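You operate a simulated robot arm through the tools that you are given. There is no shell and no other tool. Be economical: measure what you need, move in short steps, check, and stop when the job is done.

You are at the controls of a simulated two-armed robot. One attempt, no reset.

TASK
Carry the mudguard with both arms and set it on the top of the low rack.

The check looks at the end state, three seconds after you hand in, the way a careful person would. Anything else that was tipped, shoved, dropped, spilled or broken makes it a failure.

THE ROBOT
Two 7-joint arms with two-finger parallel grippers on one trunk, on a base that drives. Base frame: it is fixed to the floor where the robot stands at the start and does not move with it; the origin is under the middle of the robot, x ahead of it, y to its left, z up; the surface under the hand at the start is at about z = 88. Lengths are in cm, angles in degrees, forces in N, time in s.
The left shoulder is at the start at [2, 11.3, 129.7], the right one opposite. With the tool pointing down near the work surface each hand reaches from about 16 to 60 cm from the robot's upright axis, wherever it stands, measured 20 degrees to its own side. Places, roughly: top of the low rack [-170, 340, 90]. Payload 1.57 kg a hand.
The TCP of each hand is the grasp point between the finger pads, 3 cm short of the fingertips. In the tool frame z runs along the fingers and y along their closing line. Largest opening 8 cm; finger width 1.7, thickness 1.2; the body of the gripper, 4 by 8.2 cm, starts 8 cm behind the TCP.
Orientation is told as [roll, pitch, yaw] about the base's x, y, z axes, in that order, counted from this pose: with the fingers straight down and closing along the base's y, the tool's x points along the base's -x, its y along +y and its z along -z.

THE INTERFACE
- The arms move only by the tool servo_tool. It takes "left_series", "right_series" or both (then of equal length, played together; a hand with none holds still); each is a list of rows, each an object (a shift or turn left out is 0, a gripper value left out holds the last) with "linear": the shift along the base's x, y, z in cm, a list of three; "angular": the turn, a rotation vector about the base's x, y, z in degrees, a list of three; "hand": the opening, from 0 (shut) to 1 (fully open). In form: [{"linear": [x, y, z], "angular": [wx, wy, wz], "hand": hand}, ...]. A call has 1 to 12 rows; each row shifts and turns the commanded pose from where the row before left it. A row lasts 0.2 s, in which the tool goes at most 5 cm and 8.6 degrees; a call with a longer step from one row to the next is refused whole, and so is a gripper value outside its range. A pose out of reach is approached as far as the arm can. The call stops where the force on the tool passes 40 N (or 10 N more than at its start, if that is more) or the arm is blocked; 0.2 s more then pass. The fingers move at their own pace (about 4.5 cm/s each) and stop on an object; they squeeze with about 30 N. The grip force told is the motor's: it shows also when the fingers shut on nothing. Time passes only in rows, and 0.2 s behind the last, so rows that do not move let the fingers close. The reply holds the time, the measured pose of the TCP, the force on the tool along the base axes, the opening and the grip force, in the units named above and with some noise, with the torque about the TCP (base axes, N m) and any sound that the robot's microphone picked up.
- Cameras (640 x 400 px; columns grow to the right, rows downward): "scene" is now at [9.05, 0.69, 141.82]; the picture's right is [0.02, -1.00, 0.00], its down [-0.59, -0.01, -0.81] and it looks along [0.81, 0.01, -0.59] (base axes); focal length 277 px, centre (320, 200). "left" rides on the left gripper at [7.2, 0.7, -12.2] in its tool frame; the picture's right is [-0.09, 1.00, 0.00], its down [-0.84, -0.08, -0.54] and it looks along [-0.54, -0.05, 0.84] (tool axes); focal length 238 px, centre (320, 200). "right" rides on the right gripper at [7.2, -0.7, -12.2] in its tool frame; the picture's right is [0.09, 1.00, 0.00], its down [-0.84, 0.08, -0.54] and it looks along [-0.54, 0.05, 0.84] (tool axes); focal length 238 px, centre (320, 200). There is no depth. A picture from a camera that has moved, and an enlarged one, comes with that camera's place and axes in the base frame and with its lens. The place of the scene camera against the robot may be out by one fixed shift of up to 1.2 cm in any direction.
- camera(camera): a new picture of that camera. It takes no simulated time.
- lift_body(by): slides the trunk up (or, below 0, down) by that many cm; the arms and the scene camera ride with it, the base frame stays. It gives what a move gives, with no picture.
- base_move(legs): drives the robot by 1 to 6 legs, each [ahead, left, turn to the left] in cm, cm and degrees, along the robot's own axes; the way and the turn of a leg run together, so that a leg with both is an arc; at most 150 cm and 180 degrees a leg. The arms and the cameras ride along, it lands a little off, and it stops where it bumps. It gives what a move gives.
- turn_head(pan, tilt): turns the head with the scene camera to pan (to the left, within 80 degrees either way) and tilt (down, from -29 to 69), counted from straight ahead of the robot. It gives what a move gives.
- close_up(camera, box): a new picture of the part [left, top, right, bottom] of that camera's present view, enlarged. It takes no simulated time.
- hand_in(): hands the job in; it is judged then, once.

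Go step by step. Nothing tells you exact positions but the pictures and the camera data: compare them with the known pose of the tool, close in by small moves and look again before you grip or let go. The budget is 120 turns and 92 pictures, counting those below and the enlarged ones. Unless the task says otherwise, let go and move clear before handing in, and close with one line.

The tools are called after "Emit:" as name(argument=value, ...) on one line, values as JSON. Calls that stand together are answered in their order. servo_tool: Moves the arms, as the interface text tells. Its arguments: {"type":"object","properties":{"left_series":{"type":"array","items":{"type":"object","properties":{"linear":{"type":"array","items":{"type":"number"}},"angular":{"type":"array","items":{"type":"number"}},"hand":{"type":"number"}}}},"right_series":{"type":"array","items":{"type":"object","properties":{"linear":{"type":"array","items":{"type":"number"}},"angular":{"type":"array","items":{"type":"number"}},"hand":{"type":"number"}}}}},"required":[]} The other tools are called the same way: lift_body (by) slides the trunk up or down; base_move (legs) drives the base; turn_head (pan, tilt) turns the head that bears the scene camera; camera (camera) takes a picture; close_up (camera, box) takes an enlarged picture of a part of a camera's view; hand_in () hands the job in.

At the start:

```text
time: 0.0
left_ee_pos: [48.83, 17.96, 114.46]
left_orientation: [0.0, -0.1, 0.0]
left_contact_force: [-0.6, -0.2, 0.2]
left_wrist_torque: [-0.03, 0.0, -0.01]
left_gripper_width: 8.0
left_finger_force: 0.0
right_ee_pos: [43.56, -18.28, 122.77]
right_orientation: [0.0, -0.1, 0.0]
right_contact_force: [-0.5, -0.4, 0.2]
right_wrist_torque: [-0.04, 0.03, 0.04]
right_gripper_width: 7.96
right_finger_force: 0.0
trunk travel left (down, up): [-35.0, 22.0]
robot x, y, heading: [-0.14, -0.03, 0.5]
head pan, tilt: [1.0, 36.4]
```

scene: 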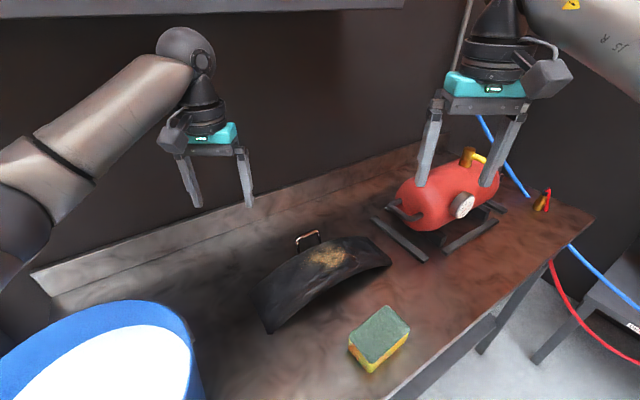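
right: 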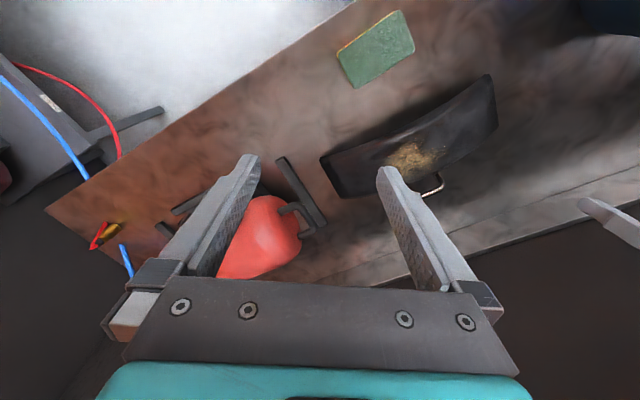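
left: 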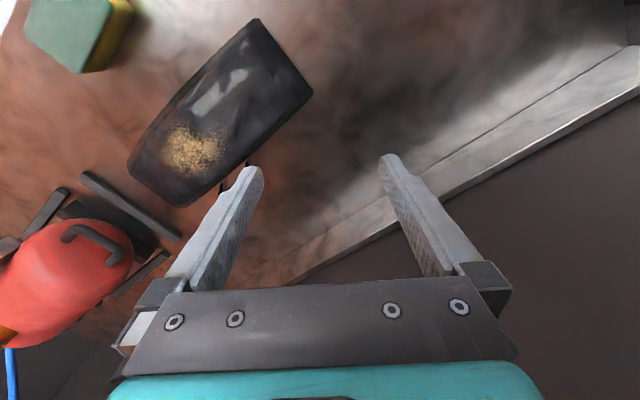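

The mudguard looks like an arched shell about 33 cm long. It lies diagonally around [51, 0, 88], with a wire loop at the far side. I'll look closer before planning a grip.

Emit:
close_up(camera="scene", box=[230, 210, 430, 350])

Emit:
close_up(camera="right", box=[300, 50, 520, 220])

Emit:
close_up(camera="left", box=[110, 0, 330, 220])

Emit:
turn_head(pan=80, tilt=15)

```text
2.86 times, centred on (330, 280) of scene
camera zoom: at [9.05, 0.69, 141.82], right [0.02, -1.0, 0.0], down [-0.59, -0.01, -0.81], along [0.81, 0.01, -0.59], focal length 793 px, centre (291, -29)
```

zoom: 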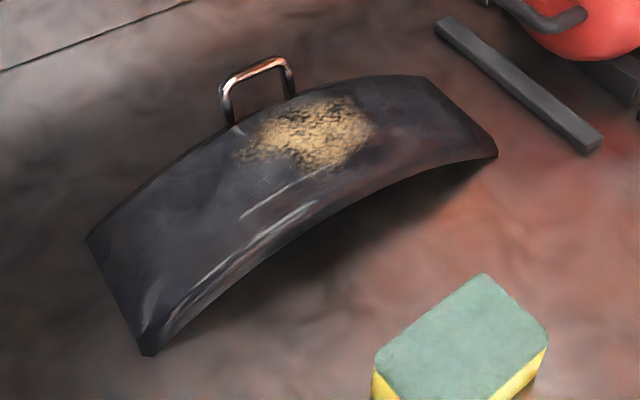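

```text
2.35 times, centred on (410, 135) of right
camera zoom: at [36.32, -18.9, 135.04], right [-0.09, 1.0, 0.0], down [0.84, 0.08, 0.54], along [0.54, 0.05, -0.84], focal length 561 px, centre (108, 353)
```

zoom: 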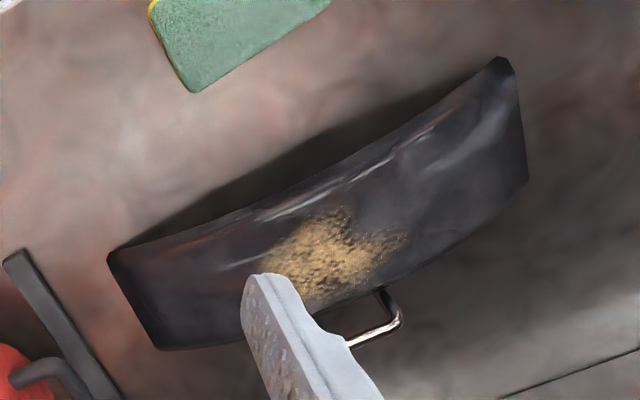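

```text
1.82 times, centred on (220, 110) of left
camera zoom: at [41.76, 18.53, 126.63], right [0.09, 1.0, 0.0], down [0.84, -0.08, 0.54], along [0.54, -0.05, -0.84], focal length 433 px, centre (502, 364)
```

zoom: 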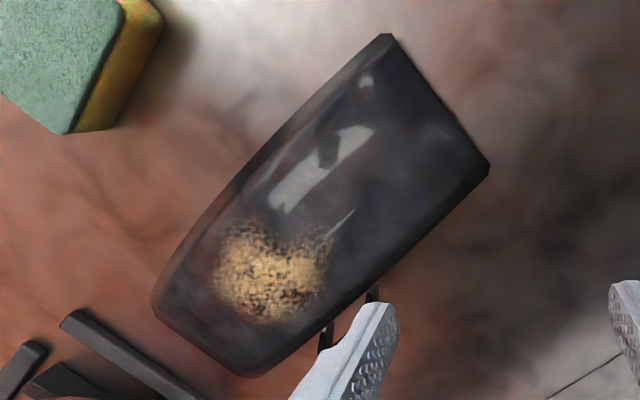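

```text
time: 1.5
left_ee_pos: [48.81, 17.87, 114.53]
left_orientation: [-0.1, 0.0, 0.2]
left_contact_force: [0.4, 1.0, -1.4]
left_wrist_torque: [0.02, 0.02, -0.03]
left_gripper_width: 7.98
left_finger_force: 0.1
right_ee_pos: [43.6, -18.26, 122.89]
right_orientation: [0.0, -0.1, 0.0]
right_contact_force: [0.6, 0.1, -0.2]
right_wrist_torque: [-0.01, 0.03, 0.02]
right_gripper_width: 8.0
right_finger_force: 0.1
trunk travel left (down, up): [-35.0, 22.0]
robot x, y, heading: [-0.03, -0.33, 0.1]
head pan, tilt: [80.0, 15.0]
```

I'll view the low rack to my left rear.

Emit:
camera(camera="scene")

```text
85 pictures are left
camera scene: at [1.95, 9.74, 145.23], right [0.98, -0.17, 0.0], down [-0.05, -0.26, -0.97], along [0.17, 0.95, -0.26], focal length 277 px, centre (320, 200)
```

scene: 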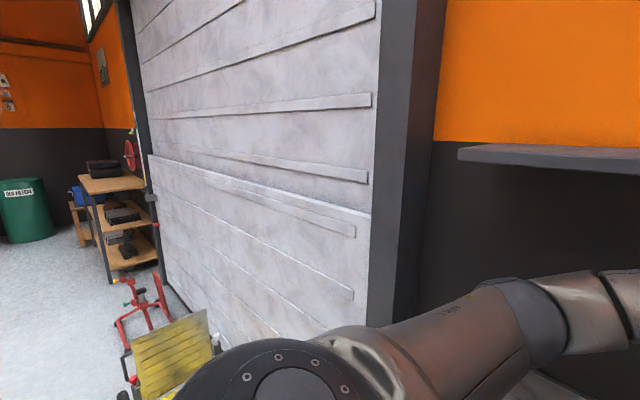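

The rack is around [-160, 320, 90] with an item on its top. I'll check the surroundings near the robot (the blue bin) before driving.

Emit:
turn_head(pan=45, tilt=55)

Emit:
camera(camera="scene")

Emit:
turn_head(pan=-40, tilt=55)

Emit:
camera(camera="scene")

```text
time: 2.6
left_ee_pos: [48.87, 17.8, 114.53]
left_orientation: [0.0, 0.0, 0.1]
left_contact_force: [0.1, 0.3, -0.3]
left_wrist_torque: [0.01, 0.01, 0.02]
left_gripper_width: 8.0
left_finger_force: 0.1
right_ee_pos: [43.67, -18.26, 122.86]
right_orientation: [0.0, -0.1, 0.0]
right_contact_force: [-0.3, -0.3, -0.3]
right_wrist_torque: [0.0, 0.01, 0.0]
right_gripper_width: 7.98
right_finger_force: 0.0
trunk travel left (down, up): [-35.0, 22.0]
robot x, y, heading: [0.1, 0.12, -0.1]
head pan, tilt: [45.0, 55.0]
```

```text
84 pictures are left
camera scene: at [5.41, 5.65, 139.21], right [0.71, -0.71, 0.0], down [-0.58, -0.58, -0.57], along [0.41, 0.41, -0.82], focal length 277 px, centre (320, 200)
```

scene: 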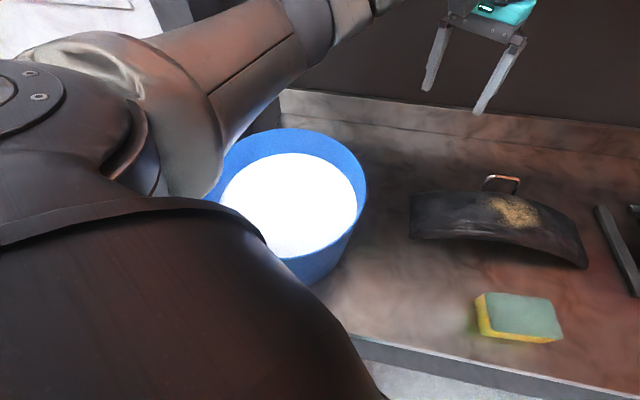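

```text
time: 4.2
left_ee_pos: [48.8, 17.91, 114.5]
left_orientation: [0.0, 0.0, 0.1]
left_contact_force: [-1.1, -0.3, 0.3]
left_wrist_torque: [-0.04, -0.02, -0.01]
left_gripper_width: 7.98
left_finger_force: 0.0
right_ee_pos: [43.7, -18.3, 122.8]
right_orientation: [-0.1, -0.1, 0.1]
right_contact_force: [-1.4, 0.5, 0.0]
right_wrist_torque: [-0.02, 0.02, -0.02]
right_gripper_width: 7.99
right_finger_force: 0.0
trunk travel left (down, up): [-35.0, 22.0]
robot x, y, heading: [-0.17, -0.04, -0.1]
head pan, tilt: [-40.0, 55.0]
```

```text
83 pictures are left
camera scene: at [5.85, -4.09, 139.2], right [-0.64, -0.77, 0.0], down [-0.63, 0.53, -0.57], along [0.44, -0.37, -0.82], focal length 277 px, centre (320, 200)
```

scene: 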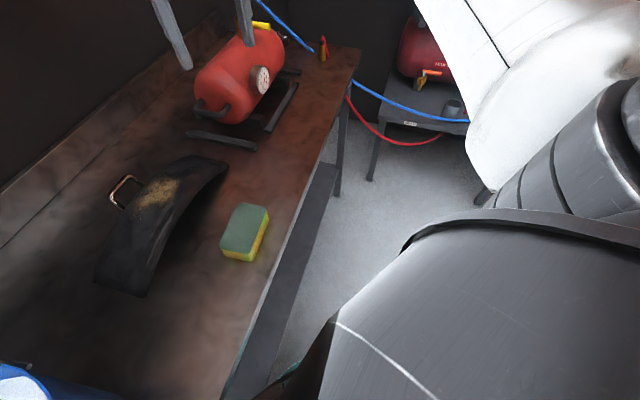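

The mudguard's long axis runs about 57° to the right of my heading, along the bench. Its near edge runs roughly from [38, 11] to [56, -16]. A sponge sits in front of its middle and a bucket stands to the left. I'll raise the trunk, back off, and square up to the mudguard.

Emit:
lift_body(by=14)

Emit:
base_move(legs=[[-12, 0, 0], [0, 0, 33.6], [0, -34.7, 0]])

Emit:
turn_head(pan=0, tilt=50)

Emit:
camera(camera="scene")

```text
time: 5.4
left_ee_pos: [45.0, 17.93, 117.47]
left_orientation: [0.9, 10.1, -0.1]
left_contact_force: [1.7, 0.2, 0.2]
left_wrist_torque: [-0.01, 0.05, -0.02]
left_gripper_width: 7.99
left_finger_force: 0.1
right_ee_pos: [43.29, -18.29, 133.85]
right_orientation: [-0.1, -0.3, 0.1]
right_contact_force: [-0.5, 0.5, -0.5]
right_wrist_torque: [0.04, 0.01, 0.02]
right_gripper_width: 8.0
right_finger_force: 0.0
trunk travel left (down, up): [-45.8, 11.2]
robot x, y, heading: [-0.03, -0.27, 0.3]
head pan, tilt: [-40.0, 55.0]
stopped: the arm was blocked; the commanded pose is now the measured one
```

```text
time: 10.1
left_ee_pos: [35.08, 11.63, 117.39]
left_orientation: [0.9, 10.0, 33.5]
left_contact_force: [-0.3, -1.1, 0.0]
left_wrist_torque: [0.05, -0.01, -0.02]
left_gripper_width: 8.0
left_finger_force: 0.0
right_ee_pos: [53.51, -19.56, 133.54]
right_orientation: [0.0, -0.1, 33.7]
right_contact_force: [0.3, -0.2, -0.2]
right_wrist_torque: [-0.03, 0.01, 0.02]
right_gripper_width: 8.0
right_finger_force: 0.1
trunk travel left (down, up): [-45.8, 11.2]
robot x, y, heading: [7.09, -28.46, 33.5]
head pan, tilt: [-40.0, 55.0]
```

```text
time: 11.1
left_ee_pos: [34.99, 11.52, 117.31]
left_orientation: [1.0, 10.1, 33.5]
left_contact_force: [-0.1, -0.4, -0.2]
left_wrist_torque: [0.03, -0.04, -0.03]
left_gripper_width: 8.0
left_finger_force: 0.1
right_ee_pos: [53.49, -19.5, 133.72]
right_orientation: [0.0, -0.2, 33.7]
right_contact_force: [0.2, 0.2, -0.3]
right_wrist_torque: [0.02, 0.01, -0.02]
right_gripper_width: 8.0
right_finger_force: 0.1
trunk travel left (down, up): [-45.8, 11.2]
robot x, y, heading: [7.04, -28.35, 33.3]
head pan, tilt: [0.0, 50.0]
```

```text
82 pictures are left
camera scene: at [13.55, -23.17, 150.61], right [0.55, -0.83, 0.0], down [-0.64, -0.42, -0.64], along [0.54, 0.36, -0.77], focal length 277 px, centre (320, 200)
```

scene: 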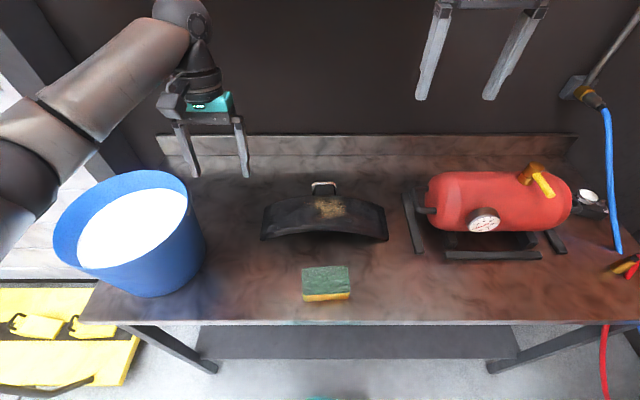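

The robot is now square to the bench. I'll zoom in on the mudguard and check that nothing on the wall shelf was disturbed.

Emit:
close_up(camera="scene", box=[245, 170, 405, 270])

Emit:
turn_head(pan=0, tilt=0)

Emit:
camera(camera="scene")

```text
4.00 times, centred on (325, 220) of scene
camera zoom: at [13.55, -23.17, 150.61], right [0.55, -0.83, 0.0], down [-0.64, -0.42, -0.64], along [0.54, 0.36, -0.77], focal length 1110 px, centre (300, 120)
```

zoom: 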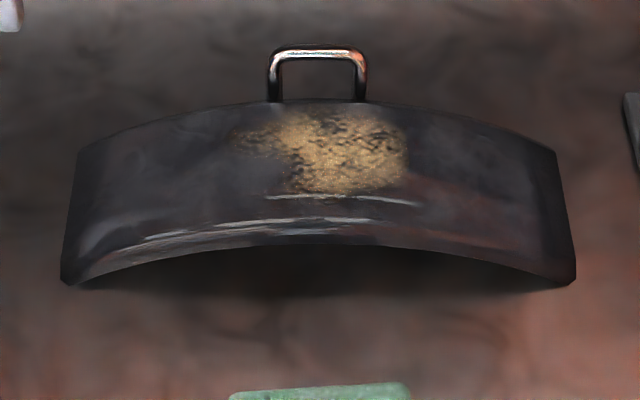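

```text
time: 12.3
left_ee_pos: [34.87, 11.54, 117.32]
left_orientation: [0.9, 10.1, 33.5]
left_contact_force: [0.2, 1.2, 0.6]
left_wrist_torque: [0.0, 0.0, 0.0]
left_gripper_width: 8.0
left_finger_force: 0.1
right_ee_pos: [53.33, -19.43, 133.63]
right_orientation: [0.0, -0.2, 33.7]
right_contact_force: [-0.2, 0.2, 0.2]
right_wrist_torque: [-0.03, 0.02, -0.01]
right_gripper_width: 8.0
right_finger_force: 0.0
trunk travel left (down, up): [-45.8, 11.2]
robot x, y, heading: [7.08, -28.49, 33.7]
head pan, tilt: [0.0, 0.0]
```

```text
80 pictures are left
camera scene: at [14.64, -22.44, 158.39], right [0.55, -0.83, 0.0], down [0.0, 0.0, -1.0], along [0.83, 0.55, 0.0], focal length 277 px, centre (320, 200)
```

scene: 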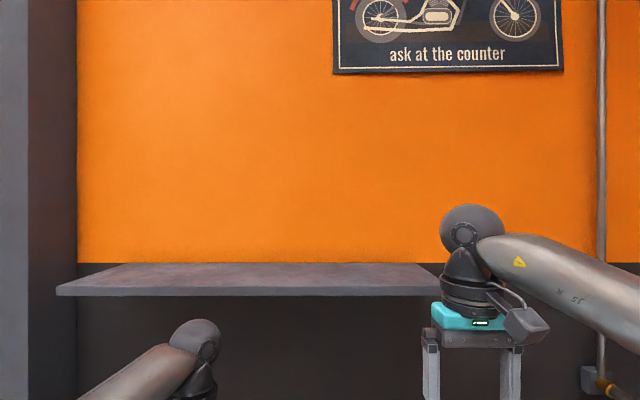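

The shelf is empty, so nothing was disturbed. The arch underside is about 4.4 cm high at the middle. I'll pinch the shell from the near side with both hands, tools nearly horizontal and closing vertically, 8 cm either side of centre. First I'll shift the left hand away from the bucket and bring the trunk back down.

Emit:
servo_tool(left_series=[{"linear": [3.2, -1.2, 0]}, {"linear": [3.2, -1.2, 0]}, {"linear": [3.2, -1.2, 0]}], right_series=[{"linear": [1.5, 1.5, -2]}, {"linear": [1.5, 1.5, -2]}, {"linear": [1.5, 1.5, -2]}])

Emit:
lift_body(by=-9)

```text
time: 13.1
left_ee_pos: [44.5, 8.17, 117.15]
left_orientation: [0.9, 10.3, 33.6]
left_contact_force: [0.8, -0.5, -0.3]
left_wrist_torque: [-0.03, -0.01, -0.01]
left_gripper_width: 7.99
left_finger_force: 0.1
right_ee_pos: [58.2, -15.17, 127.55]
right_orientation: [-0.1, -0.1, 33.5]
right_contact_force: [0.2, -1.2, 1.3]
right_wrist_torque: [0.02, 0.04, 0.0]
right_gripper_width: 8.03
right_finger_force: 0.0
trunk travel left (down, up): [-45.8, 11.2]
robot x, y, heading: [6.91, -27.97, 33.7]
head pan, tilt: [0.0, 0.0]
```

```text
time: 14.4
left_ee_pos: [44.6, 7.93, 108.21]
left_orientation: [0.9, 10.2, 33.5]
left_contact_force: [-0.3, 0.2, -0.2]
left_wrist_torque: [-0.03, -0.04, -0.01]
left_gripper_width: 7.99
left_finger_force: 0.1
right_ee_pos: [58.0, -15.03, 118.69]
right_orientation: [0.0, -0.1, 33.7]
right_contact_force: [-0.5, -0.2, -0.6]
right_wrist_torque: [0.02, 0.02, -0.01]
right_gripper_width: 8.0
right_finger_force: 0.1
trunk travel left (down, up): [-36.8, 20.2]
robot x, y, heading: [6.87, -28.6, 33.7]
head pan, tilt: [0.0, 0.0]
```

Now I'll pitch both tools up toward horizontal.

Emit:
servo_tool(left_series=[{"angular": [4.38, -6.58, 0], "linear": [0, 0, 0.4]}, {"angular": [4.38, -6.58, 0], "linear": [0, 0, 0.4]}, {"angular": [4.38, -6.58, 0], "linear": [0, 0, 0.4]}, {"angular": [4.38, -6.58, 0], "linear": [0, 0, 0.4]}, {"angular": [4.38, -6.58, 0]}, {"angular": [4.38, -6.58, 0]}], right_series=[{"angular": [3.88, -5.83, 0], "linear": [0, 0, -1]}, {"angular": [3.88, -5.83, 0], "linear": [0, 0, -1]}, {"angular": [3.88, -5.83, 0], "linear": [0, 0, -1]}, {"angular": [3.88, -5.83, 0], "linear": [0, 0, -1]}, {"angular": [3.88, -5.83, 0], "linear": [0, 0, -1]}, {"angular": [3.88, -5.83, 0], "linear": [0, 0, -1]}])

Emit:
servo_tool(left_series=[{"angular": [4.38, -6.58, 0]}, {"angular": [4.38, -6.58, 0]}, {"angular": [4.38, -6.58, 0]}, {"angular": [4.38, -6.58, 0]}, {"angular": [4.38, -6.58, 0]}], right_series=[{"angular": [3.88, -5.83, 0]}, {"angular": [3.88, -5.83, 0]}, {"angular": [3.88, -5.83, 0]}, {"angular": [3.88, -5.83, 0]}, {"angular": [3.88, -5.83, 0]}])

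```text
time: 15.8
left_ee_pos: [44.42, 7.89, 110.03]
left_orientation: [0.9, -37.5, 33.5]
left_contact_force: [-0.1, 0.3, 0.6]
left_wrist_torque: [0.01, 0.01, 0.01]
left_gripper_width: 8.02
left_finger_force: 0.0
right_ee_pos: [57.84, -15.14, 112.52]
right_orientation: [0.0, -42.3, 33.7]
right_contact_force: [-0.9, 0.2, 0.4]
right_wrist_torque: [-0.02, 0.04, 0.02]
right_gripper_width: 8.0
right_finger_force: 0.1
trunk travel left (down, up): [-36.8, 20.2]
robot x, y, heading: [7.14, -28.36, 33.5]
head pan, tilt: [0.0, 0.0]
```

```text
time: 17.0
left_ee_pos: [44.42, 7.97, 109.89]
left_orientation: [1.5, -77.0, 33.0]
left_contact_force: [-0.2, -0.2, 0.1]
left_wrist_torque: [0.0, 0.01, -0.01]
left_gripper_width: 7.98
left_finger_force: 0.0
right_ee_pos: [57.87, -15.1, 112.64]
right_orientation: [0.0, -59.6, 33.6]
right_contact_force: [-0.1, -0.1, -0.6]
right_wrist_torque: [0.02, 0.0, 0.02]
right_gripper_width: 7.97
right_finger_force: 0.0
right hand out of reach, approached as far as the arm can: row 3, 4, 5
trunk travel left (down, up): [-36.8, 20.2]
robot x, y, heading: [6.93, -28.53, 33.9]
head pan, tilt: [0.0, 0.0]
```

The left tool is tilted as planned, but the right stopped at 60°. I'll roll the left by +76°, and roll the right to see whether that frees it.

Emit:
servo_tool(left_series=[{"angular": [6.84, 4.56, -1.9]}, {"angular": [6.84, 4.56, -1.9]}, {"angular": [6.84, 4.56, -1.9]}, {"angular": [6.84, 4.56, -1.9]}, {"angular": [6.84, 4.56, -1.9]}], right_series=[{"angular": [-6.84, -4.56, 1.9]}, {"angular": [-6.84, -4.56, 1.9]}, {"angular": [-6.84, -4.56, 1.9]}, {"angular": [-6.84, -4.56, 1.9]}, {"angular": [-6.84, -4.56, 1.9]}])

Emit:
turn_head(pan=0, tilt=45)

Emit:
camera(camera="scene")

```text
time: 18.2
left_ee_pos: [44.37, 8.01, 109.78]
left_orientation: [71.9, -45.9, -42.4]
left_contact_force: [0.0, 0.2, 0.6]
left_wrist_torque: [0.04, 0.02, 0.02]
left_gripper_width: 8.0
left_finger_force: 0.1
right_ee_pos: [57.9, -15.01, 112.63]
right_orientation: [-56.8, -38.3, 88.6]
right_contact_force: [-0.3, 0.9, 0.3]
right_wrist_torque: [0.02, 0.02, -0.01]
right_gripper_width: 8.0
right_finger_force: 0.0
trunk travel left (down, up): [-36.8, 20.2]
robot x, y, heading: [7.35, -28.62, 33.6]
head pan, tilt: [0.0, 0.0]
```

```text
time: 19.3
left_ee_pos: [44.39, 8.06, 109.88]
left_orientation: [71.7, -46.1, -42.2]
left_contact_force: [0.5, -0.3, 0.1]
left_wrist_torque: [-0.03, 0.0, -0.01]
left_gripper_width: 8.0
left_finger_force: 0.1
right_ee_pos: [58.0, -15.06, 112.64]
right_orientation: [-56.5, -38.6, 88.5]
right_contact_force: [0.1, -0.4, -0.2]
right_wrist_torque: [0.0, -0.01, -0.01]
right_gripper_width: 8.0
right_finger_force: 0.1
trunk travel left (down, up): [-36.8, 20.2]
robot x, y, heading: [7.24, -28.51, 33.6]
head pan, tilt: [0.0, 45.0]
```

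```text
79 pictures are left
camera scene: at [13.91, -22.92, 142.3], right [0.55, -0.83, 0.0], down [-0.59, -0.39, -0.71], along [0.59, 0.39, -0.71], focal length 277 px, centre (320, 200)
```

scene: 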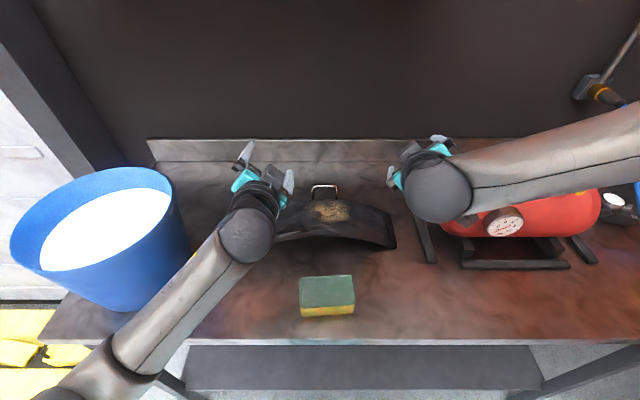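

The right forearm comes from the side, and its wrist limits the pitch. I'll bring the right hand inward and lower, and finish the left roll.

Emit:
servo_tool(left_series=[{"angular": [6.89, 4.59, -1.91]}, {"angular": [6.89, 4.59, -1.91]}, {"angular": [6.89, 4.59, -1.91]}, {"angular": [6.89, 4.59, -1.91]}], right_series=[{"linear": [-0.6, 1.6, -1]}, {"linear": [-0.6, 1.6, -1]}, {"linear": [-0.6, 1.6, -1]}, {"linear": [-0.6, 1.6, -1]}])

```text
time: 20.3
left_ee_pos: [44.53, 8.02, 109.79]
left_orientation: [77.4, -13.1, -53.1]
left_contact_force: [0.3, 0.3, -0.1]
left_wrist_torque: [-0.02, 0.01, 0.0]
left_gripper_width: 8.02
left_finger_force: 0.0
right_ee_pos: [55.49, -8.61, 108.7]
right_orientation: [-56.7, -38.4, 88.6]
right_contact_force: [0.1, 0.2, 0.0]
right_wrist_torque: [-0.01, 0.0, -0.01]
right_gripper_width: 7.98
right_finger_force: 0.0
trunk travel left (down, up): [-36.8, 20.2]
robot x, y, heading: [6.85, -28.47, 33.6]
head pan, tilt: [0.0, 45.0]
```

Emit:
servo_tool(right_series=[{"angular": [3.1, -3.1, 3.75]}, {"angular": [3.1, -3.1, 3.75]}, {"angular": [3.1, -3.1, 3.75]}, {"angular": [-6.89, -4.59, 1.91]}, {"angular": [-6.89, -4.59, 1.91]}, {"angular": [-6.89, -4.59, 1.91]}, {"angular": [-6.89, -4.59, 1.91]}])

Emit:
camera(camera="scene")

```text
time: 21.9
left_ee_pos: [44.51, 8.0, 109.77]
left_orientation: [77.3, -13.3, -53.1]
left_contact_force: [-0.3, 0.8, 0.2]
left_wrist_torque: [-0.01, 0.02, 0.0]
left_gripper_width: 7.99
left_finger_force: 0.0
right_ee_pos: [51.67, -3.28, 112.59]
right_orientation: [-76.5, -13.2, 120.3]
right_contact_force: [0.1, -0.1, 0.4]
right_wrist_torque: [-0.02, 0.02, -0.02]
right_gripper_width: 7.99
right_finger_force: 0.0
right hand out of reach, approached as far as the arm can: row 2, 3, 4
trunk travel left (down, up): [-36.8, 20.2]
robot x, y, heading: [6.91, -28.38, 33.7]
head pan, tilt: [0.0, 45.0]
```

```text
78 pictures are left
camera scene: at [13.9, -22.92, 142.3], right [0.55, -0.83, 0.0], down [-0.59, -0.39, -0.71], along [0.59, 0.39, -0.71], focal length 277 px, centre (320, 200)
```

scene: 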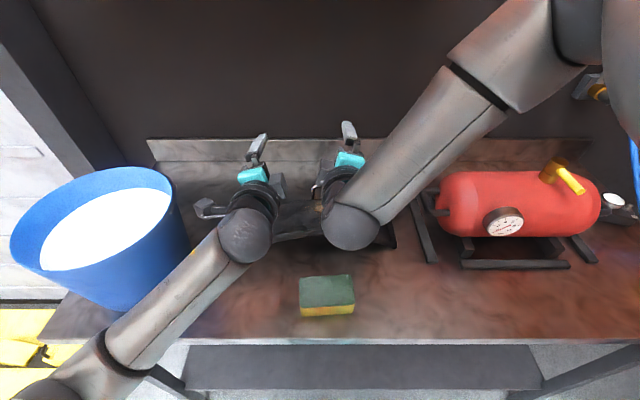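

The right tool now mirrors the left, but its position shifted. I'll move it toward its working line and lower both.

Emit:
servo_tool(right_series=[{"linear": [0, 0, -3]}, {"linear": [0, 0, -3]}, {"linear": [1.0, -1.5, 0]}, {"linear": [1.0, -1.5, 0]}, {"linear": [1.0, -1.5, 0]}])

```text
time: 23.1
left_ee_pos: [44.43, 8.07, 109.97]
left_orientation: [77.5, -13.4, -53.1]
left_contact_force: [-0.5, -0.2, -0.4]
left_wrist_torque: [0.01, 0.0, 0.05]
left_gripper_width: 8.0
left_finger_force: 0.1
right_ee_pos: [50.26, -3.03, 110.72]
right_orientation: [-76.6, -13.4, 120.1]
right_contact_force: [-0.6, -0.2, -0.4]
right_wrist_torque: [-0.05, -0.03, 0.01]
right_gripper_width: 8.0
right_finger_force: 0.1
right hand out of reach, approached as far as the arm can: row 1, 2, 3, 4, 5
trunk travel left (down, up): [-36.8, 20.2]
robot x, y, heading: [6.64, -28.34, 33.5]
head pan, tilt: [0.0, 45.0]
```

The right arm is cramped: its elbow is ahead of its wrist. I'll back the base off 16 cm so both arms can reach out farther.

Emit:
base_move(legs=[[-16, 0, 0]])

Emit:
servo_tool(left_series=[{"linear": [2.5, 1.66, 0]}, {"linear": [2.5, 1.66, 0]}, {"linear": [2.5, 1.66, 0]}], right_series=[{"linear": [2.5, 1.66, 0]}, {"linear": [2.5, 1.66, 0]}, {"linear": [2.5, 1.66, 0]}])

Emit:
servo_tool(right_series=[{"linear": [2, -3, 0]}, {"linear": [2, -3, 0]}])

Emit:
camera(camera="scene")

```text
time: 24.5
left_ee_pos: [31.03, -0.9, 109.83]
left_orientation: [77.5, -13.3, -52.9]
left_contact_force: [-0.2, 0.9, 0.4]
left_wrist_torque: [0.03, 0.01, 0.0]
left_gripper_width: 8.01
left_finger_force: 0.0
right_ee_pos: [36.95, -11.75, 110.68]
right_orientation: [-76.6, -13.4, 120.0]
right_contact_force: [0.0, 0.8, -0.6]
right_wrist_torque: [0.01, 0.01, 0.0]
right_gripper_width: 7.96
right_finger_force: 0.1
trunk travel left (down, up): [-36.8, 20.2]
robot x, y, heading: [-6.19, -37.49, 33.6]
head pan, tilt: [0.0, 45.0]
```

```text
time: 25.3
left_ee_pos: [38.78, 4.34, 109.86]
left_orientation: [77.4, -13.3, -53.0]
left_contact_force: [-0.6, 0.8, 0.1]
left_wrist_torque: [0.0, -0.02, -0.02]
left_gripper_width: 7.98
left_finger_force: 0.1
right_ee_pos: [44.46, -6.34, 110.82]
right_orientation: [-76.3, -13.3, 119.8]
right_contact_force: [0.1, -0.9, -0.5]
right_wrist_torque: [0.01, 0.0, 0.03]
right_gripper_width: 8.01
right_finger_force: 0.2
right hand out of reach, approached as far as the arm can: row 2
trunk travel left (down, up): [-36.8, 20.2]
robot x, y, heading: [-6.61, -37.19, 33.8]
head pan, tilt: [0.0, 45.0]
```

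```text
time: 25.9
left_ee_pos: [38.78, 4.16, 109.93]
left_orientation: [77.5, -13.3, -53.0]
left_contact_force: [-0.2, 0.4, -0.6]
left_wrist_torque: [0.04, -0.03, 0.0]
left_gripper_width: 8.03
left_finger_force: 0.1
right_ee_pos: [46.01, -8.73, 113.75]
right_orientation: [-75.9, -13.2, 119.1]
right_contact_force: [-0.4, -0.3, -0.5]
right_wrist_torque: [-0.02, -0.01, 0.03]
right_gripper_width: 7.99
right_finger_force: 0.1
right hand out of reach, approached as far as the arm can: row 1, 2
trunk travel left (down, up): [-36.8, 20.2]
robot x, y, heading: [-6.0, -37.46, 33.8]
head pan, tilt: [0.0, 45.0]
```

```text
77 pictures are left
camera scene: at [0.65, -31.79, 142.3], right [0.56, -0.83, 0.0], down [-0.59, -0.39, -0.71], along [0.59, 0.39, -0.71], focal length 277 px, centre (320, 200)
```

scene: 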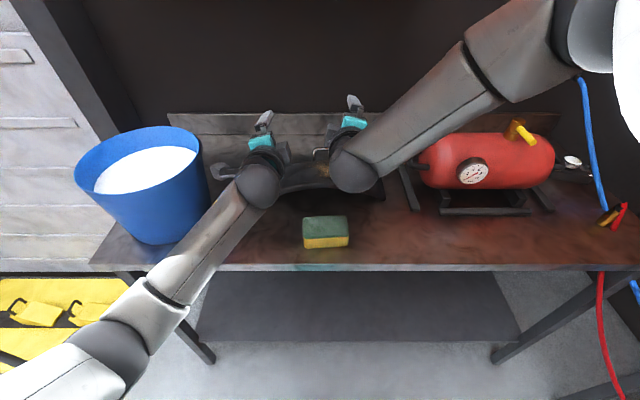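

The right hand wants to sit higher relative to its shoulder, so lowering the trunk should suit it.

Emit:
lift_body(by=-11)

Emit:
servo_tool(right_series=[{"linear": [1.0, -1.5, 0]}, {"linear": [1.0, -1.5, 0]}])

Emit:
camera(camera="scene")

```text
time: 27.3
left_ee_pos: [38.7, 4.25, 98.92]
left_orientation: [77.5, -13.3, -53.0]
left_contact_force: [-0.3, 0.0, 0.3]
left_wrist_torque: [0.03, -0.02, -0.01]
left_gripper_width: 7.99
left_finger_force: 0.0
right_ee_pos: [46.02, -8.64, 102.73]
right_orientation: [-75.9, -13.0, 119.0]
right_contact_force: [-0.2, 0.0, -0.2]
right_wrist_torque: [0.01, -0.03, -0.01]
right_gripper_width: 7.99
right_finger_force: 0.0
trunk travel left (down, up): [-25.8, 31.2]
robot x, y, heading: [-6.47, -37.26, 33.7]
head pan, tilt: [0.0, 45.0]
```

```text
time: 27.9
left_ee_pos: [38.64, 4.27, 98.81]
left_orientation: [77.5, -13.3, -53.0]
left_contact_force: [0.3, -0.3, -0.3]
left_wrist_torque: [0.0, -0.02, 0.04]
left_gripper_width: 8.02
left_finger_force: 0.0
right_ee_pos: [47.11, -9.87, 104.14]
right_orientation: [-75.7, -13.1, 118.6]
right_contact_force: [0.4, 0.0, -0.5]
right_wrist_torque: [0.03, 0.02, 0.0]
right_gripper_width: 8.0
right_finger_force: 0.0
right hand out of reach, approached as far as the arm can: row 1, 2
trunk travel left (down, up): [-25.8, 31.2]
robot x, y, heading: [-6.18, -37.34, 33.6]
head pan, tilt: [0.0, 45.0]
```

```text
76 pictures are left
camera scene: at [0.66, -31.77, 131.3], right [0.56, -0.83, 0.0], down [-0.59, -0.39, -0.71], along [0.59, 0.39, -0.71], focal length 277 px, centre (320, 200)
```

scene: 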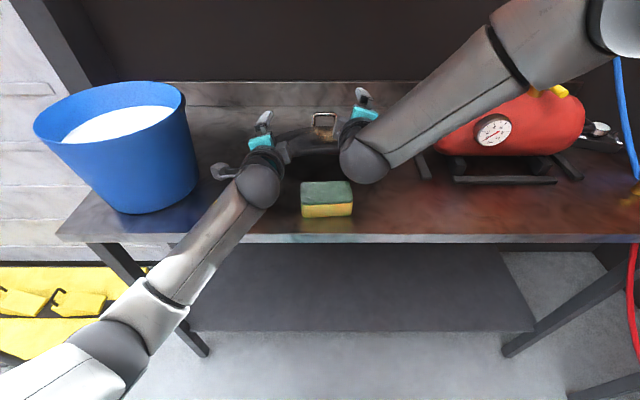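

The right wrist is still limited. I'll yaw the right tool to the left so it comes in from the right side, then try again.

Emit:
servo_tool(right_series=[{"angular": [0, 0, 7]}, {"angular": [0, 0, 7]}, {"angular": [0, 0, 7]}, {"linear": [1.0, -1.5, 0]}, {"linear": [1.0, -1.5, 0]}, {"linear": [0, 0, -1.5]}, {"linear": [0, 0, -1.5]}])

```text
time: 29.5
left_ee_pos: [38.68, 4.22, 98.88]
left_orientation: [77.4, -13.3, -53.1]
left_contact_force: [-0.1, 0.2, 0.7]
left_wrist_torque: [0.0, -0.01, -0.02]
left_gripper_width: 8.02
left_finger_force: 0.0
right_ee_pos: [46.53, -8.4, 107.9]
right_orientation: [-74.5, -12.5, 124.0]
right_contact_force: [0.4, -0.4, -0.1]
right_wrist_torque: [0.03, -0.01, -0.01]
right_gripper_width: 8.03
right_finger_force: 0.0
right hand out of reach, approached as far as the arm can: row 1, 2, 3, 4, 5, 6, 7
trunk travel left (down, up): [-25.8, 31.2]
robot x, y, heading: [-5.98, -37.28, 34.1]
head pan, tilt: [0.0, 45.0]
```

Yawing didn't help. I'll roll the right tool the other way, with its camera ending inward, in case a wrist-roll limit is what holds it.

Emit:
servo_tool(right_series=[{"angular": [6.5, 5.0, -2.2]}, {"angular": [6.5, 5.0, -2.2]}, {"angular": [6.5, 5.0, -2.2]}, {"angular": [6.5, 5.0, -2.2]}, {"angular": [6.5, 5.0, -2.2]}, {"angular": [6.5, 5.0, -2.2]}, {"angular": [6.5, 5.0, -2.2]}, {"angular": [6.5, 5.0, -2.2]}, {"angular": [6.5, 5.0, -2.2]}])

Emit:
servo_tool(right_series=[{"linear": [0.5, -0.8, -1.5]}, {"linear": [0.5, -0.8, -1.5]}, {"linear": [0.5, -0.8, -1.5]}])

```text
time: 31.5
left_ee_pos: [38.67, 4.27, 98.89]
left_orientation: [77.4, -13.3, -52.9]
left_contact_force: [0.1, -0.3, -1.1]
left_wrist_torque: [-0.01, -0.01, -0.06]
left_gripper_width: 8.01
left_finger_force: 0.0
right_ee_pos: [46.43, -8.31, 107.9]
right_orientation: [-1.8, -75.3, 39.0]
right_contact_force: [-0.4, 0.3, 0.3]
right_wrist_torque: [0.0, -0.01, -0.04]
right_gripper_width: 8.0
right_finger_force: 0.1
right hand out of reach, approached as far as the arm can: row 5
trunk travel left (down, up): [-25.8, 31.2]
robot x, y, heading: [-6.3, -37.37, 34.0]
head pan, tilt: [0.0, 45.0]
```

```text
time: 32.3
left_ee_pos: [38.66, 4.25, 98.87]
left_orientation: [77.3, -13.2, -52.9]
left_contact_force: [0.4, 1.5, -0.4]
left_wrist_torque: [0.03, -0.02, 0.01]
left_gripper_width: 7.99
left_finger_force: 0.0
right_ee_pos: [46.3, -7.49, 106.23]
right_orientation: [-2.5, -75.1, 39.5]
right_contact_force: [0.2, 0.2, 0.1]
right_wrist_torque: [0.01, -0.03, 0.0]
right_gripper_width: 8.0
right_finger_force: 0.0
right hand out of reach, approached as far as the arm can: row 1, 2, 3
trunk travel left (down, up): [-25.8, 31.2]
robot x, y, heading: [-6.52, -37.34, 33.8]
head pan, tilt: [0.0, 45.0]
```

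The right arm can't point farther forward in this posture. A better option is the wire handle on the mudguard: it triangulates to about [56.3, 4.0, 97.3] and sticks up from the far edge at mid-length. The right hand can take that from above, while the left pinches the near edge at mid-length. I'll raise the trunk and return the right tool to pointing down.

Emit:
lift_body(by=11)

Emit:
servo_tool(right_series=[{"angular": [-4.63, 6.95, 0], "linear": [1, -1.5, 1]}, {"angular": [-4.63, 6.95, 0], "linear": [1, -1.5, 1]}, {"angular": [-4.63, 6.95, 0], "linear": [1, -1.5, 1]}, {"angular": [-4.63, 6.95, 0], "linear": [0, 0, 1]}, {"angular": [-4.63, 6.95, 0], "linear": [0, 0, 1]}, {"angular": [-4.63, 6.95, 0]}, {"angular": [-4.63, 6.95, 0]}, {"angular": [-4.63, 6.95, 0]}, {"angular": [-4.63, 6.95, 0]}])

```text
time: 33.8
left_ee_pos: [38.55, 4.25, 109.8]
left_orientation: [77.4, -13.3, -53.0]
left_contact_force: [0.0, -0.4, 0.6]
left_wrist_torque: [-0.02, 0.0, 0.02]
left_gripper_width: 8.0
left_finger_force: 0.0
right_ee_pos: [46.28, -7.57, 117.09]
right_orientation: [-2.5, -75.0, 39.5]
right_contact_force: [0.0, -0.4, 0.1]
right_wrist_torque: [-0.02, 0.0, 0.0]
right_gripper_width: 8.0
right_finger_force: 0.1
trunk travel left (down, up): [-36.8, 20.2]
robot x, y, heading: [-5.89, -37.36, 33.6]
head pan, tilt: [0.0, 45.0]
```

```text
time: 35.8
left_ee_pos: [38.68, 4.05, 110.02]
left_orientation: [77.5, -13.2, -53.0]
left_contact_force: [-0.1, 0.2, -0.3]
left_wrist_torque: [-0.05, 0.02, 0.06]
left_gripper_width: 8.0
left_finger_force: 0.1
right_ee_pos: [47.19, -14.98, 123.27]
right_orientation: [3.1, -3.0, 35.2]
right_contact_force: [-0.2, -0.1, 0.1]
right_wrist_torque: [0.07, 0.02, -0.03]
right_gripper_width: 8.0
right_finger_force: 0.0
right hand out of reach, approached as far as the arm can: row 8, 9
trunk travel left (down, up): [-36.8, 20.2]
robot x, y, heading: [-6.12, -36.96, 33.9]
head pan, tilt: [0.0, 45.0]
```

Emit:
servo_tool(left_series=[{"linear": [-3.3, -2.2, 0]}, {"linear": [-3.3, -2.2, 0]}, {"linear": [-3.3, -2.2, 0]}], right_series=[{"linear": [-2.5, -1.7, 0]}, {"linear": [-2.5, -1.7, 0]}, {"linear": [-2.5, -1.7, 0]}])

Emit:
base_move(legs=[[18, 0, 0]])

Emit:
servo_tool(right_series=[{"angular": [0, 0, 8.3], "linear": [0, 0, -1]}, {"angular": [0, 0, 8.3], "linear": [0, 0, -1]}, {"angular": [0, 0, 8.3], "linear": [0, 0, -1]}, {"angular": [0, 0, 8.3]}, {"angular": [0, 0, 8.3]}, {"angular": [0, 0, 8.3]}, {"angular": [0, 0, 8.3]}, {"angular": [0, 0, 8.3]}, {"angular": [0, 0, 8.3]}, {"angular": [0, 0, 8.3]}, {"angular": [0, 0, 5.4]}])

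Emit:
camera(camera="scene")

```text
time: 36.5
left_ee_pos: [28.72, -2.44, 110.06]
left_orientation: [77.6, -13.2, -53.0]
left_contact_force: [0.2, -0.4, 0.9]
left_wrist_torque: [-0.01, 0.0, 0.03]
left_gripper_width: 8.01
left_finger_force: 0.1
right_ee_pos: [39.54, -20.29, 123.6]
right_orientation: [3.1, -3.4, 35.0]
right_contact_force: [-1.2, 0.2, 0.1]
right_wrist_torque: [0.0, -0.04, 0.04]
right_gripper_width: 7.97
right_finger_force: 0.0
trunk travel left (down, up): [-36.8, 20.2]
robot x, y, heading: [-6.39, -37.47, 33.5]
head pan, tilt: [0.0, 45.0]
```

```text
time: 38.1
left_ee_pos: [43.89, 7.61, 109.89]
left_orientation: [77.4, -13.3, -53.0]
left_contact_force: [1.4, 1.1, -0.3]
left_wrist_torque: [0.02, -0.03, 0.01]
left_gripper_width: 7.98
left_finger_force: 0.0
right_ee_pos: [54.6, -10.3, 123.29]
right_orientation: [3.0, -3.2, 34.9]
right_contact_force: [-0.1, 0.5, -1.0]
right_wrist_torque: [-0.01, 0.02, 0.03]
right_gripper_width: 8.0
right_finger_force: 0.1
trunk travel left (down, up): [-36.8, 20.2]
robot x, y, heading: [8.8, -27.72, 33.6]
head pan, tilt: [0.0, 45.0]
```

```text
time: 40.5
left_ee_pos: [43.66, 7.5, 109.9]
left_orientation: [77.5, -13.3, -53.0]
left_contact_force: [-0.3, 0.7, 0.3]
left_wrist_torque: [0.0, -0.02, 0.0]
left_gripper_width: 8.0
left_finger_force: 0.0
right_ee_pos: [54.74, -10.23, 120.39]
right_orientation: [3.1, -3.3, 73.6]
right_contact_force: [-0.3, -0.4, 0.3]
right_wrist_torque: [0.0, -0.02, 0.01]
right_gripper_width: 8.0
right_finger_force: 0.1
right hand out of reach, approached as far as the arm can: row 6, 7, 8, 9, 10, 11
trunk travel left (down, up): [-36.8, 20.2]
robot x, y, heading: [8.58, -27.01, 33.9]
head pan, tilt: [0.0, 45.0]
```

```text
75 pictures are left
camera scene: at [15.56, -21.83, 142.3], right [0.55, -0.83, 0.0], down [-0.59, -0.39, -0.71], along [0.59, 0.39, -0.71], focal length 277 px, centre (320, 200)
```

scene: 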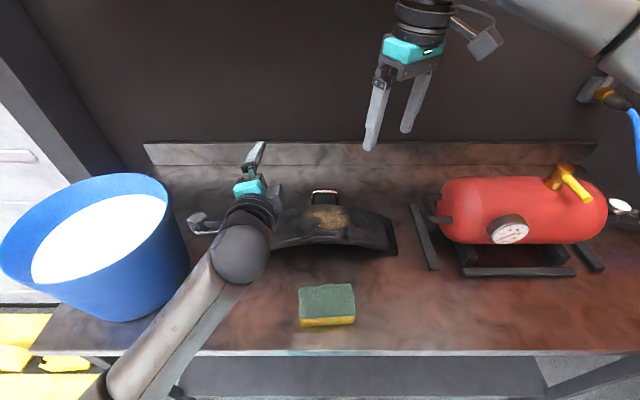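

The wrist limits at +40°, so I'll rotate the other way to −90° relative.

Emit:
servo_tool(right_series=[{"angular": [0, 0, -8.5]}, {"angular": [0, 0, -8.5]}, {"angular": [0, 0, -8.5]}, {"angular": [0, 0, -8.5]}, {"angular": [0, 0, -8.5]}, {"angular": [0, 0, -8.5]}, {"angular": [0, 0, -8.5]}, {"angular": [0, 0, -8.5]}, {"angular": [0, 0, -8.5]}, {"angular": [0, 0, -8.5]}, {"angular": [0, 0, -8.5]}, {"angular": [0, 0, -8.5]}])

Emit:
servo_tool(right_series=[{"angular": [0, 0, -8.5]}, {"angular": [0, 0, -8.5]}, {"angular": [0, 0, -8.5]}, {"angular": [0, 0, -2.5]}])

```text
time: 43.1
left_ee_pos: [43.72, 7.53, 109.96]
left_orientation: [77.5, -13.2, -53.1]
left_contact_force: [-0.2, -0.3, 0.9]
left_wrist_torque: [0.02, -0.01, 0.03]
left_gripper_width: 7.99
left_finger_force: 0.1
right_ee_pos: [54.52, -10.24, 120.45]
right_orientation: [2.9, -3.3, -28.3]
right_contact_force: [-0.2, -0.2, 1.2]
right_wrist_torque: [0.0, -0.02, -0.01]
right_gripper_width: 7.99
right_finger_force: 0.1
trunk travel left (down, up): [-36.8, 20.2]
robot x, y, heading: [8.52, -27.22, 33.7]
head pan, tilt: [0.0, 45.0]
```

```text
time: 44.1
left_ee_pos: [43.78, 7.72, 109.86]
left_orientation: [77.5, -13.3, -53.1]
left_contact_force: [0.5, 0.4, -0.6]
left_wrist_torque: [0.0, 0.01, 0.01]
left_gripper_width: 8.02
left_finger_force: 0.0
right_ee_pos: [54.54, -10.2, 120.36]
right_orientation: [3.0, -3.2, -56.4]
right_contact_force: [0.4, -0.5, -0.2]
right_wrist_torque: [0.01, 0.03, -0.01]
right_gripper_width: 8.01
right_finger_force: 0.0
trunk travel left (down, up): [-36.8, 20.2]
robot x, y, heading: [8.45, -27.13, 33.9]
head pan, tilt: [0.0, 45.0]
```

The right hand now closes along the bench depth direction. Next I'll level it, then roll and yaw the left tool so it comes in from the left past the sponge.

Emit:
servo_tool(left_series=[{"angular": [5.68, 3.78, -1.58], "linear": [-0.8, -0.9, 0]}, {"angular": [5.68, 3.78, -1.58], "linear": [-0.8, -0.9, 0]}, {"angular": [0, 0, -8.5], "linear": [-0.9, -1, 0]}, {"angular": [0, 0, -8.5], "linear": [-0.9, -1, 0]}, {"angular": [0, 0, -8.5], "linear": [-0.9, -1, 0]}, {"angular": [0, 0, -8.5], "linear": [-0.8, -1, 0]}], right_series=[{"angular": [1.0, 4.27, 0]}, {"linear": [-0.6, 0.9, 0]}, {"linear": [-0.6, 0.9, 0]}, {}, {}, {}])

Emit:
camera(camera="scene")

Emit:
camera(camera="right")

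Emit:
camera(camera="left")

```text
time: 45.5
left_ee_pos: [38.6, 1.72, 109.93]
left_orientation: [77.9, 0.4, -90.5]
left_contact_force: [0.0, -0.3, -0.2]
left_wrist_torque: [-0.01, -0.05, 0.02]
left_gripper_width: 8.01
left_finger_force: 0.0
right_ee_pos: [53.44, -8.38, 120.33]
right_orientation: [0.0, -0.1, -56.2]
right_contact_force: [0.2, 0.3, -0.2]
right_wrist_torque: [-0.01, -0.01, -0.02]
right_gripper_width: 8.0
right_finger_force: 0.0
trunk travel left (down, up): [-36.8, 20.2]
robot x, y, heading: [8.24, -27.72, 33.7]
head pan, tilt: [0.0, 45.0]
```

```text
74 pictures are left
camera scene: at [15.55, -21.81, 142.3], right [0.55, -0.83, 0.0], down [-0.59, -0.39, -0.71], along [0.59, 0.39, -0.71], focal length 277 px, centre (320, 200)
```

scene: 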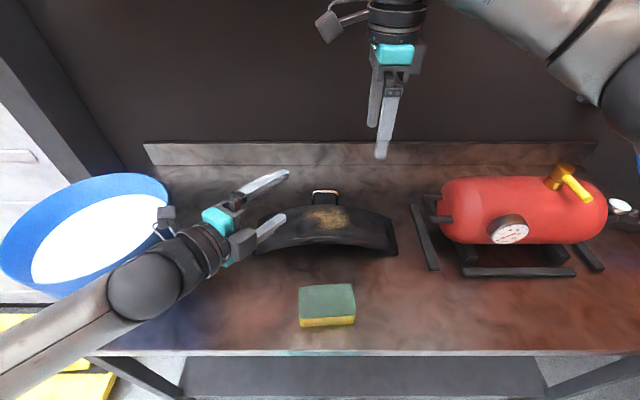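

```text
73 pictures are left
camera right: at [48.7, -2.79, 132.63], right [0.78, 0.63, 0.0], down [0.53, -0.65, 0.54], along [0.34, -0.42, -0.84], focal length 238 px, centre (320, 200)
```

right: 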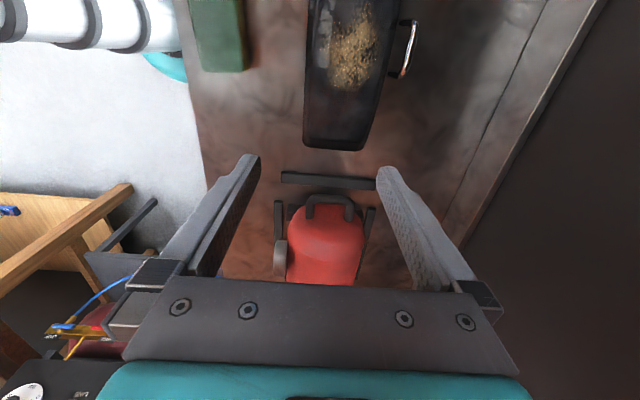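

```text
72 pictures are left
camera left: at [26.94, 8.92, 113.04], right [0.21, -0.1, 0.97], down [-0.55, -0.83, 0.03], along [0.81, -0.54, -0.23], focal length 238 px, centre (320, 200)
```

left: 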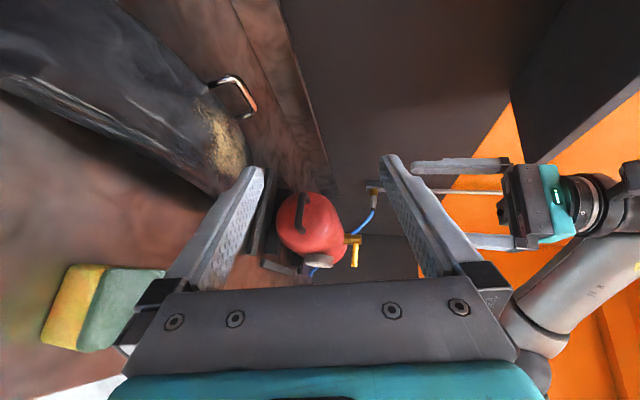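

The left tool now points along base +x. I'll bring the right hand over the handle and lower the left partway with its fingers nearly shut, then look.

Emit:
servo_tool(left_series=[{"linear": [0, 0, -3], "hand": 0.32}, {"linear": [0, 0, -3], "hand": 0.32}, {"linear": [0, 0, -3], "hand": 0.32}, {"linear": [0, 0, -2], "hand": 0.32}], right_series=[{"linear": [0.9, 3.15, -1.5]}, {"linear": [0.9, 3.15, -1.5]}, {"linear": [0.9, 3.15, -1.5]}, {"linear": [0.9, 3.15, -1.5]}])

Emit:
camera(camera="scene")

Emit:
camera(camera="right")

Emit:
camera(camera="left")

```text
time: 46.5
left_ee_pos: [38.74, 1.7, 98.81]
left_orientation: [77.9, 0.4, -90.3]
left_contact_force: [-0.3, 0.5, 0.7]
left_wrist_torque: [-0.04, 0.03, 0.0]
left_gripper_width: 2.57
left_finger_force: 0.0
right_ee_pos: [55.64, 2.34, 113.99]
right_orientation: [0.0, -0.1, -56.1]
right_contact_force: [0.6, 0.1, 1.0]
right_wrist_torque: [0.04, 0.01, 0.0]
right_gripper_width: 7.98
right_finger_force: 0.0
right hand out of reach, approached as far as the arm can: row 4
trunk travel left (down, up): [-36.8, 20.2]
robot x, y, heading: [8.79, -27.51, 33.6]
head pan, tilt: [0.0, 45.0]
```

```text
71 pictures are left
camera scene: at [15.56, -21.85, 142.3], right [0.55, -0.83, 0.0], down [-0.59, -0.39, -0.71], along [0.59, 0.39, -0.71], focal length 277 px, centre (320, 200)
```

scene: 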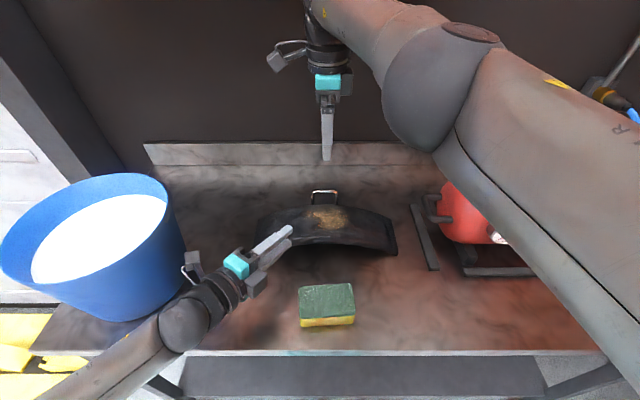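

```text
70 pictures are left
camera right: at [50.97, 7.96, 126.21], right [0.77, 0.63, 0.0], down [0.53, -0.65, 0.54], along [0.34, -0.42, -0.84], focal length 238 px, centre (320, 200)
```

right: 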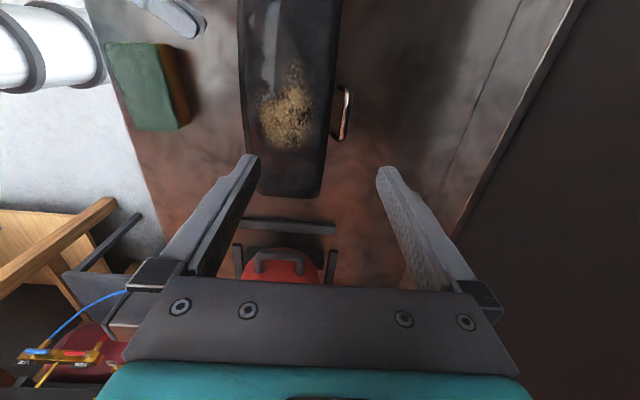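

```text
69 pictures are left
camera left: at [26.99, 8.9, 102.04], right [0.21, -0.1, 0.97], down [-0.55, -0.83, 0.03], along [0.81, -0.54, -0.23], focal length 238 px, centre (320, 200)
```

left: 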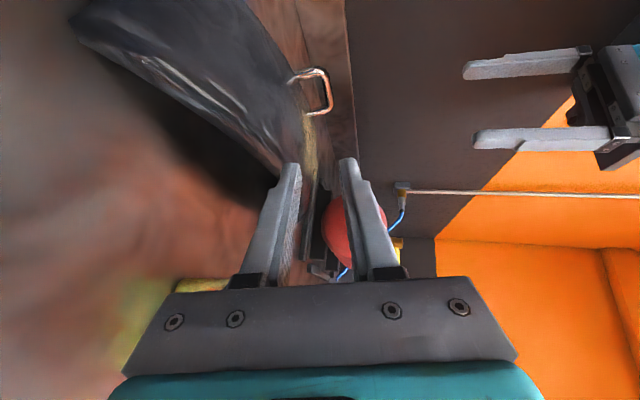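

The handle bar refines to [57.1, 4.7, 97.3]. It is slightly beyond the right hand's reach from here, so I'll move the base 6 cm forward and pull the left hand back by the same amount.

Emit:
servo_tool(left_series=[{"linear": [-2.5, -1.65, 0.5]}, {"linear": [-2.5, -1.65, 0.5]}], right_series=[{"linear": [0, 0, 0]}, {"linear": [0, 0, 0]}])

Emit:
base_move(legs=[[6, 0, 0]])

```text
time: 47.1
left_ee_pos: [33.57, -1.63, 100.02]
left_orientation: [77.9, 0.2, -90.3]
left_contact_force: [0.5, 0.0, -0.4]
left_wrist_torque: [-0.02, 0.0, -0.01]
left_gripper_width: 2.53
left_finger_force: 0.1
right_ee_pos: [55.71, 2.45, 114.1]
right_orientation: [0.1, -0.1, -56.2]
right_contact_force: [0.1, 0.4, -0.8]
right_wrist_torque: [0.01, -0.04, -0.02]
right_gripper_width: 7.99
right_finger_force: 0.1
trunk travel left (down, up): [-36.8, 20.2]
robot x, y, heading: [8.32, -27.23, 33.9]
head pan, tilt: [0.0, 45.0]
```

```text
time: 48.0
left_ee_pos: [38.58, 1.62, 99.89]
left_orientation: [77.9, 0.3, -90.3]
left_contact_force: [0.4, 0.6, -1.4]
left_wrist_torque: [0.0, 0.0, 0.04]
left_gripper_width: 2.56
left_finger_force: 0.1
right_ee_pos: [60.68, 5.7, 113.9]
right_orientation: [0.0, -0.1, -56.0]
right_contact_force: [1.3, 0.1, -0.2]
right_wrist_torque: [-0.01, 0.02, 0.01]
right_gripper_width: 8.03
right_finger_force: 0.0
trunk travel left (down, up): [-36.8, 20.2]
robot x, y, heading: [13.72, -24.26, 33.7]
head pan, tilt: [0.0, 45.0]
```

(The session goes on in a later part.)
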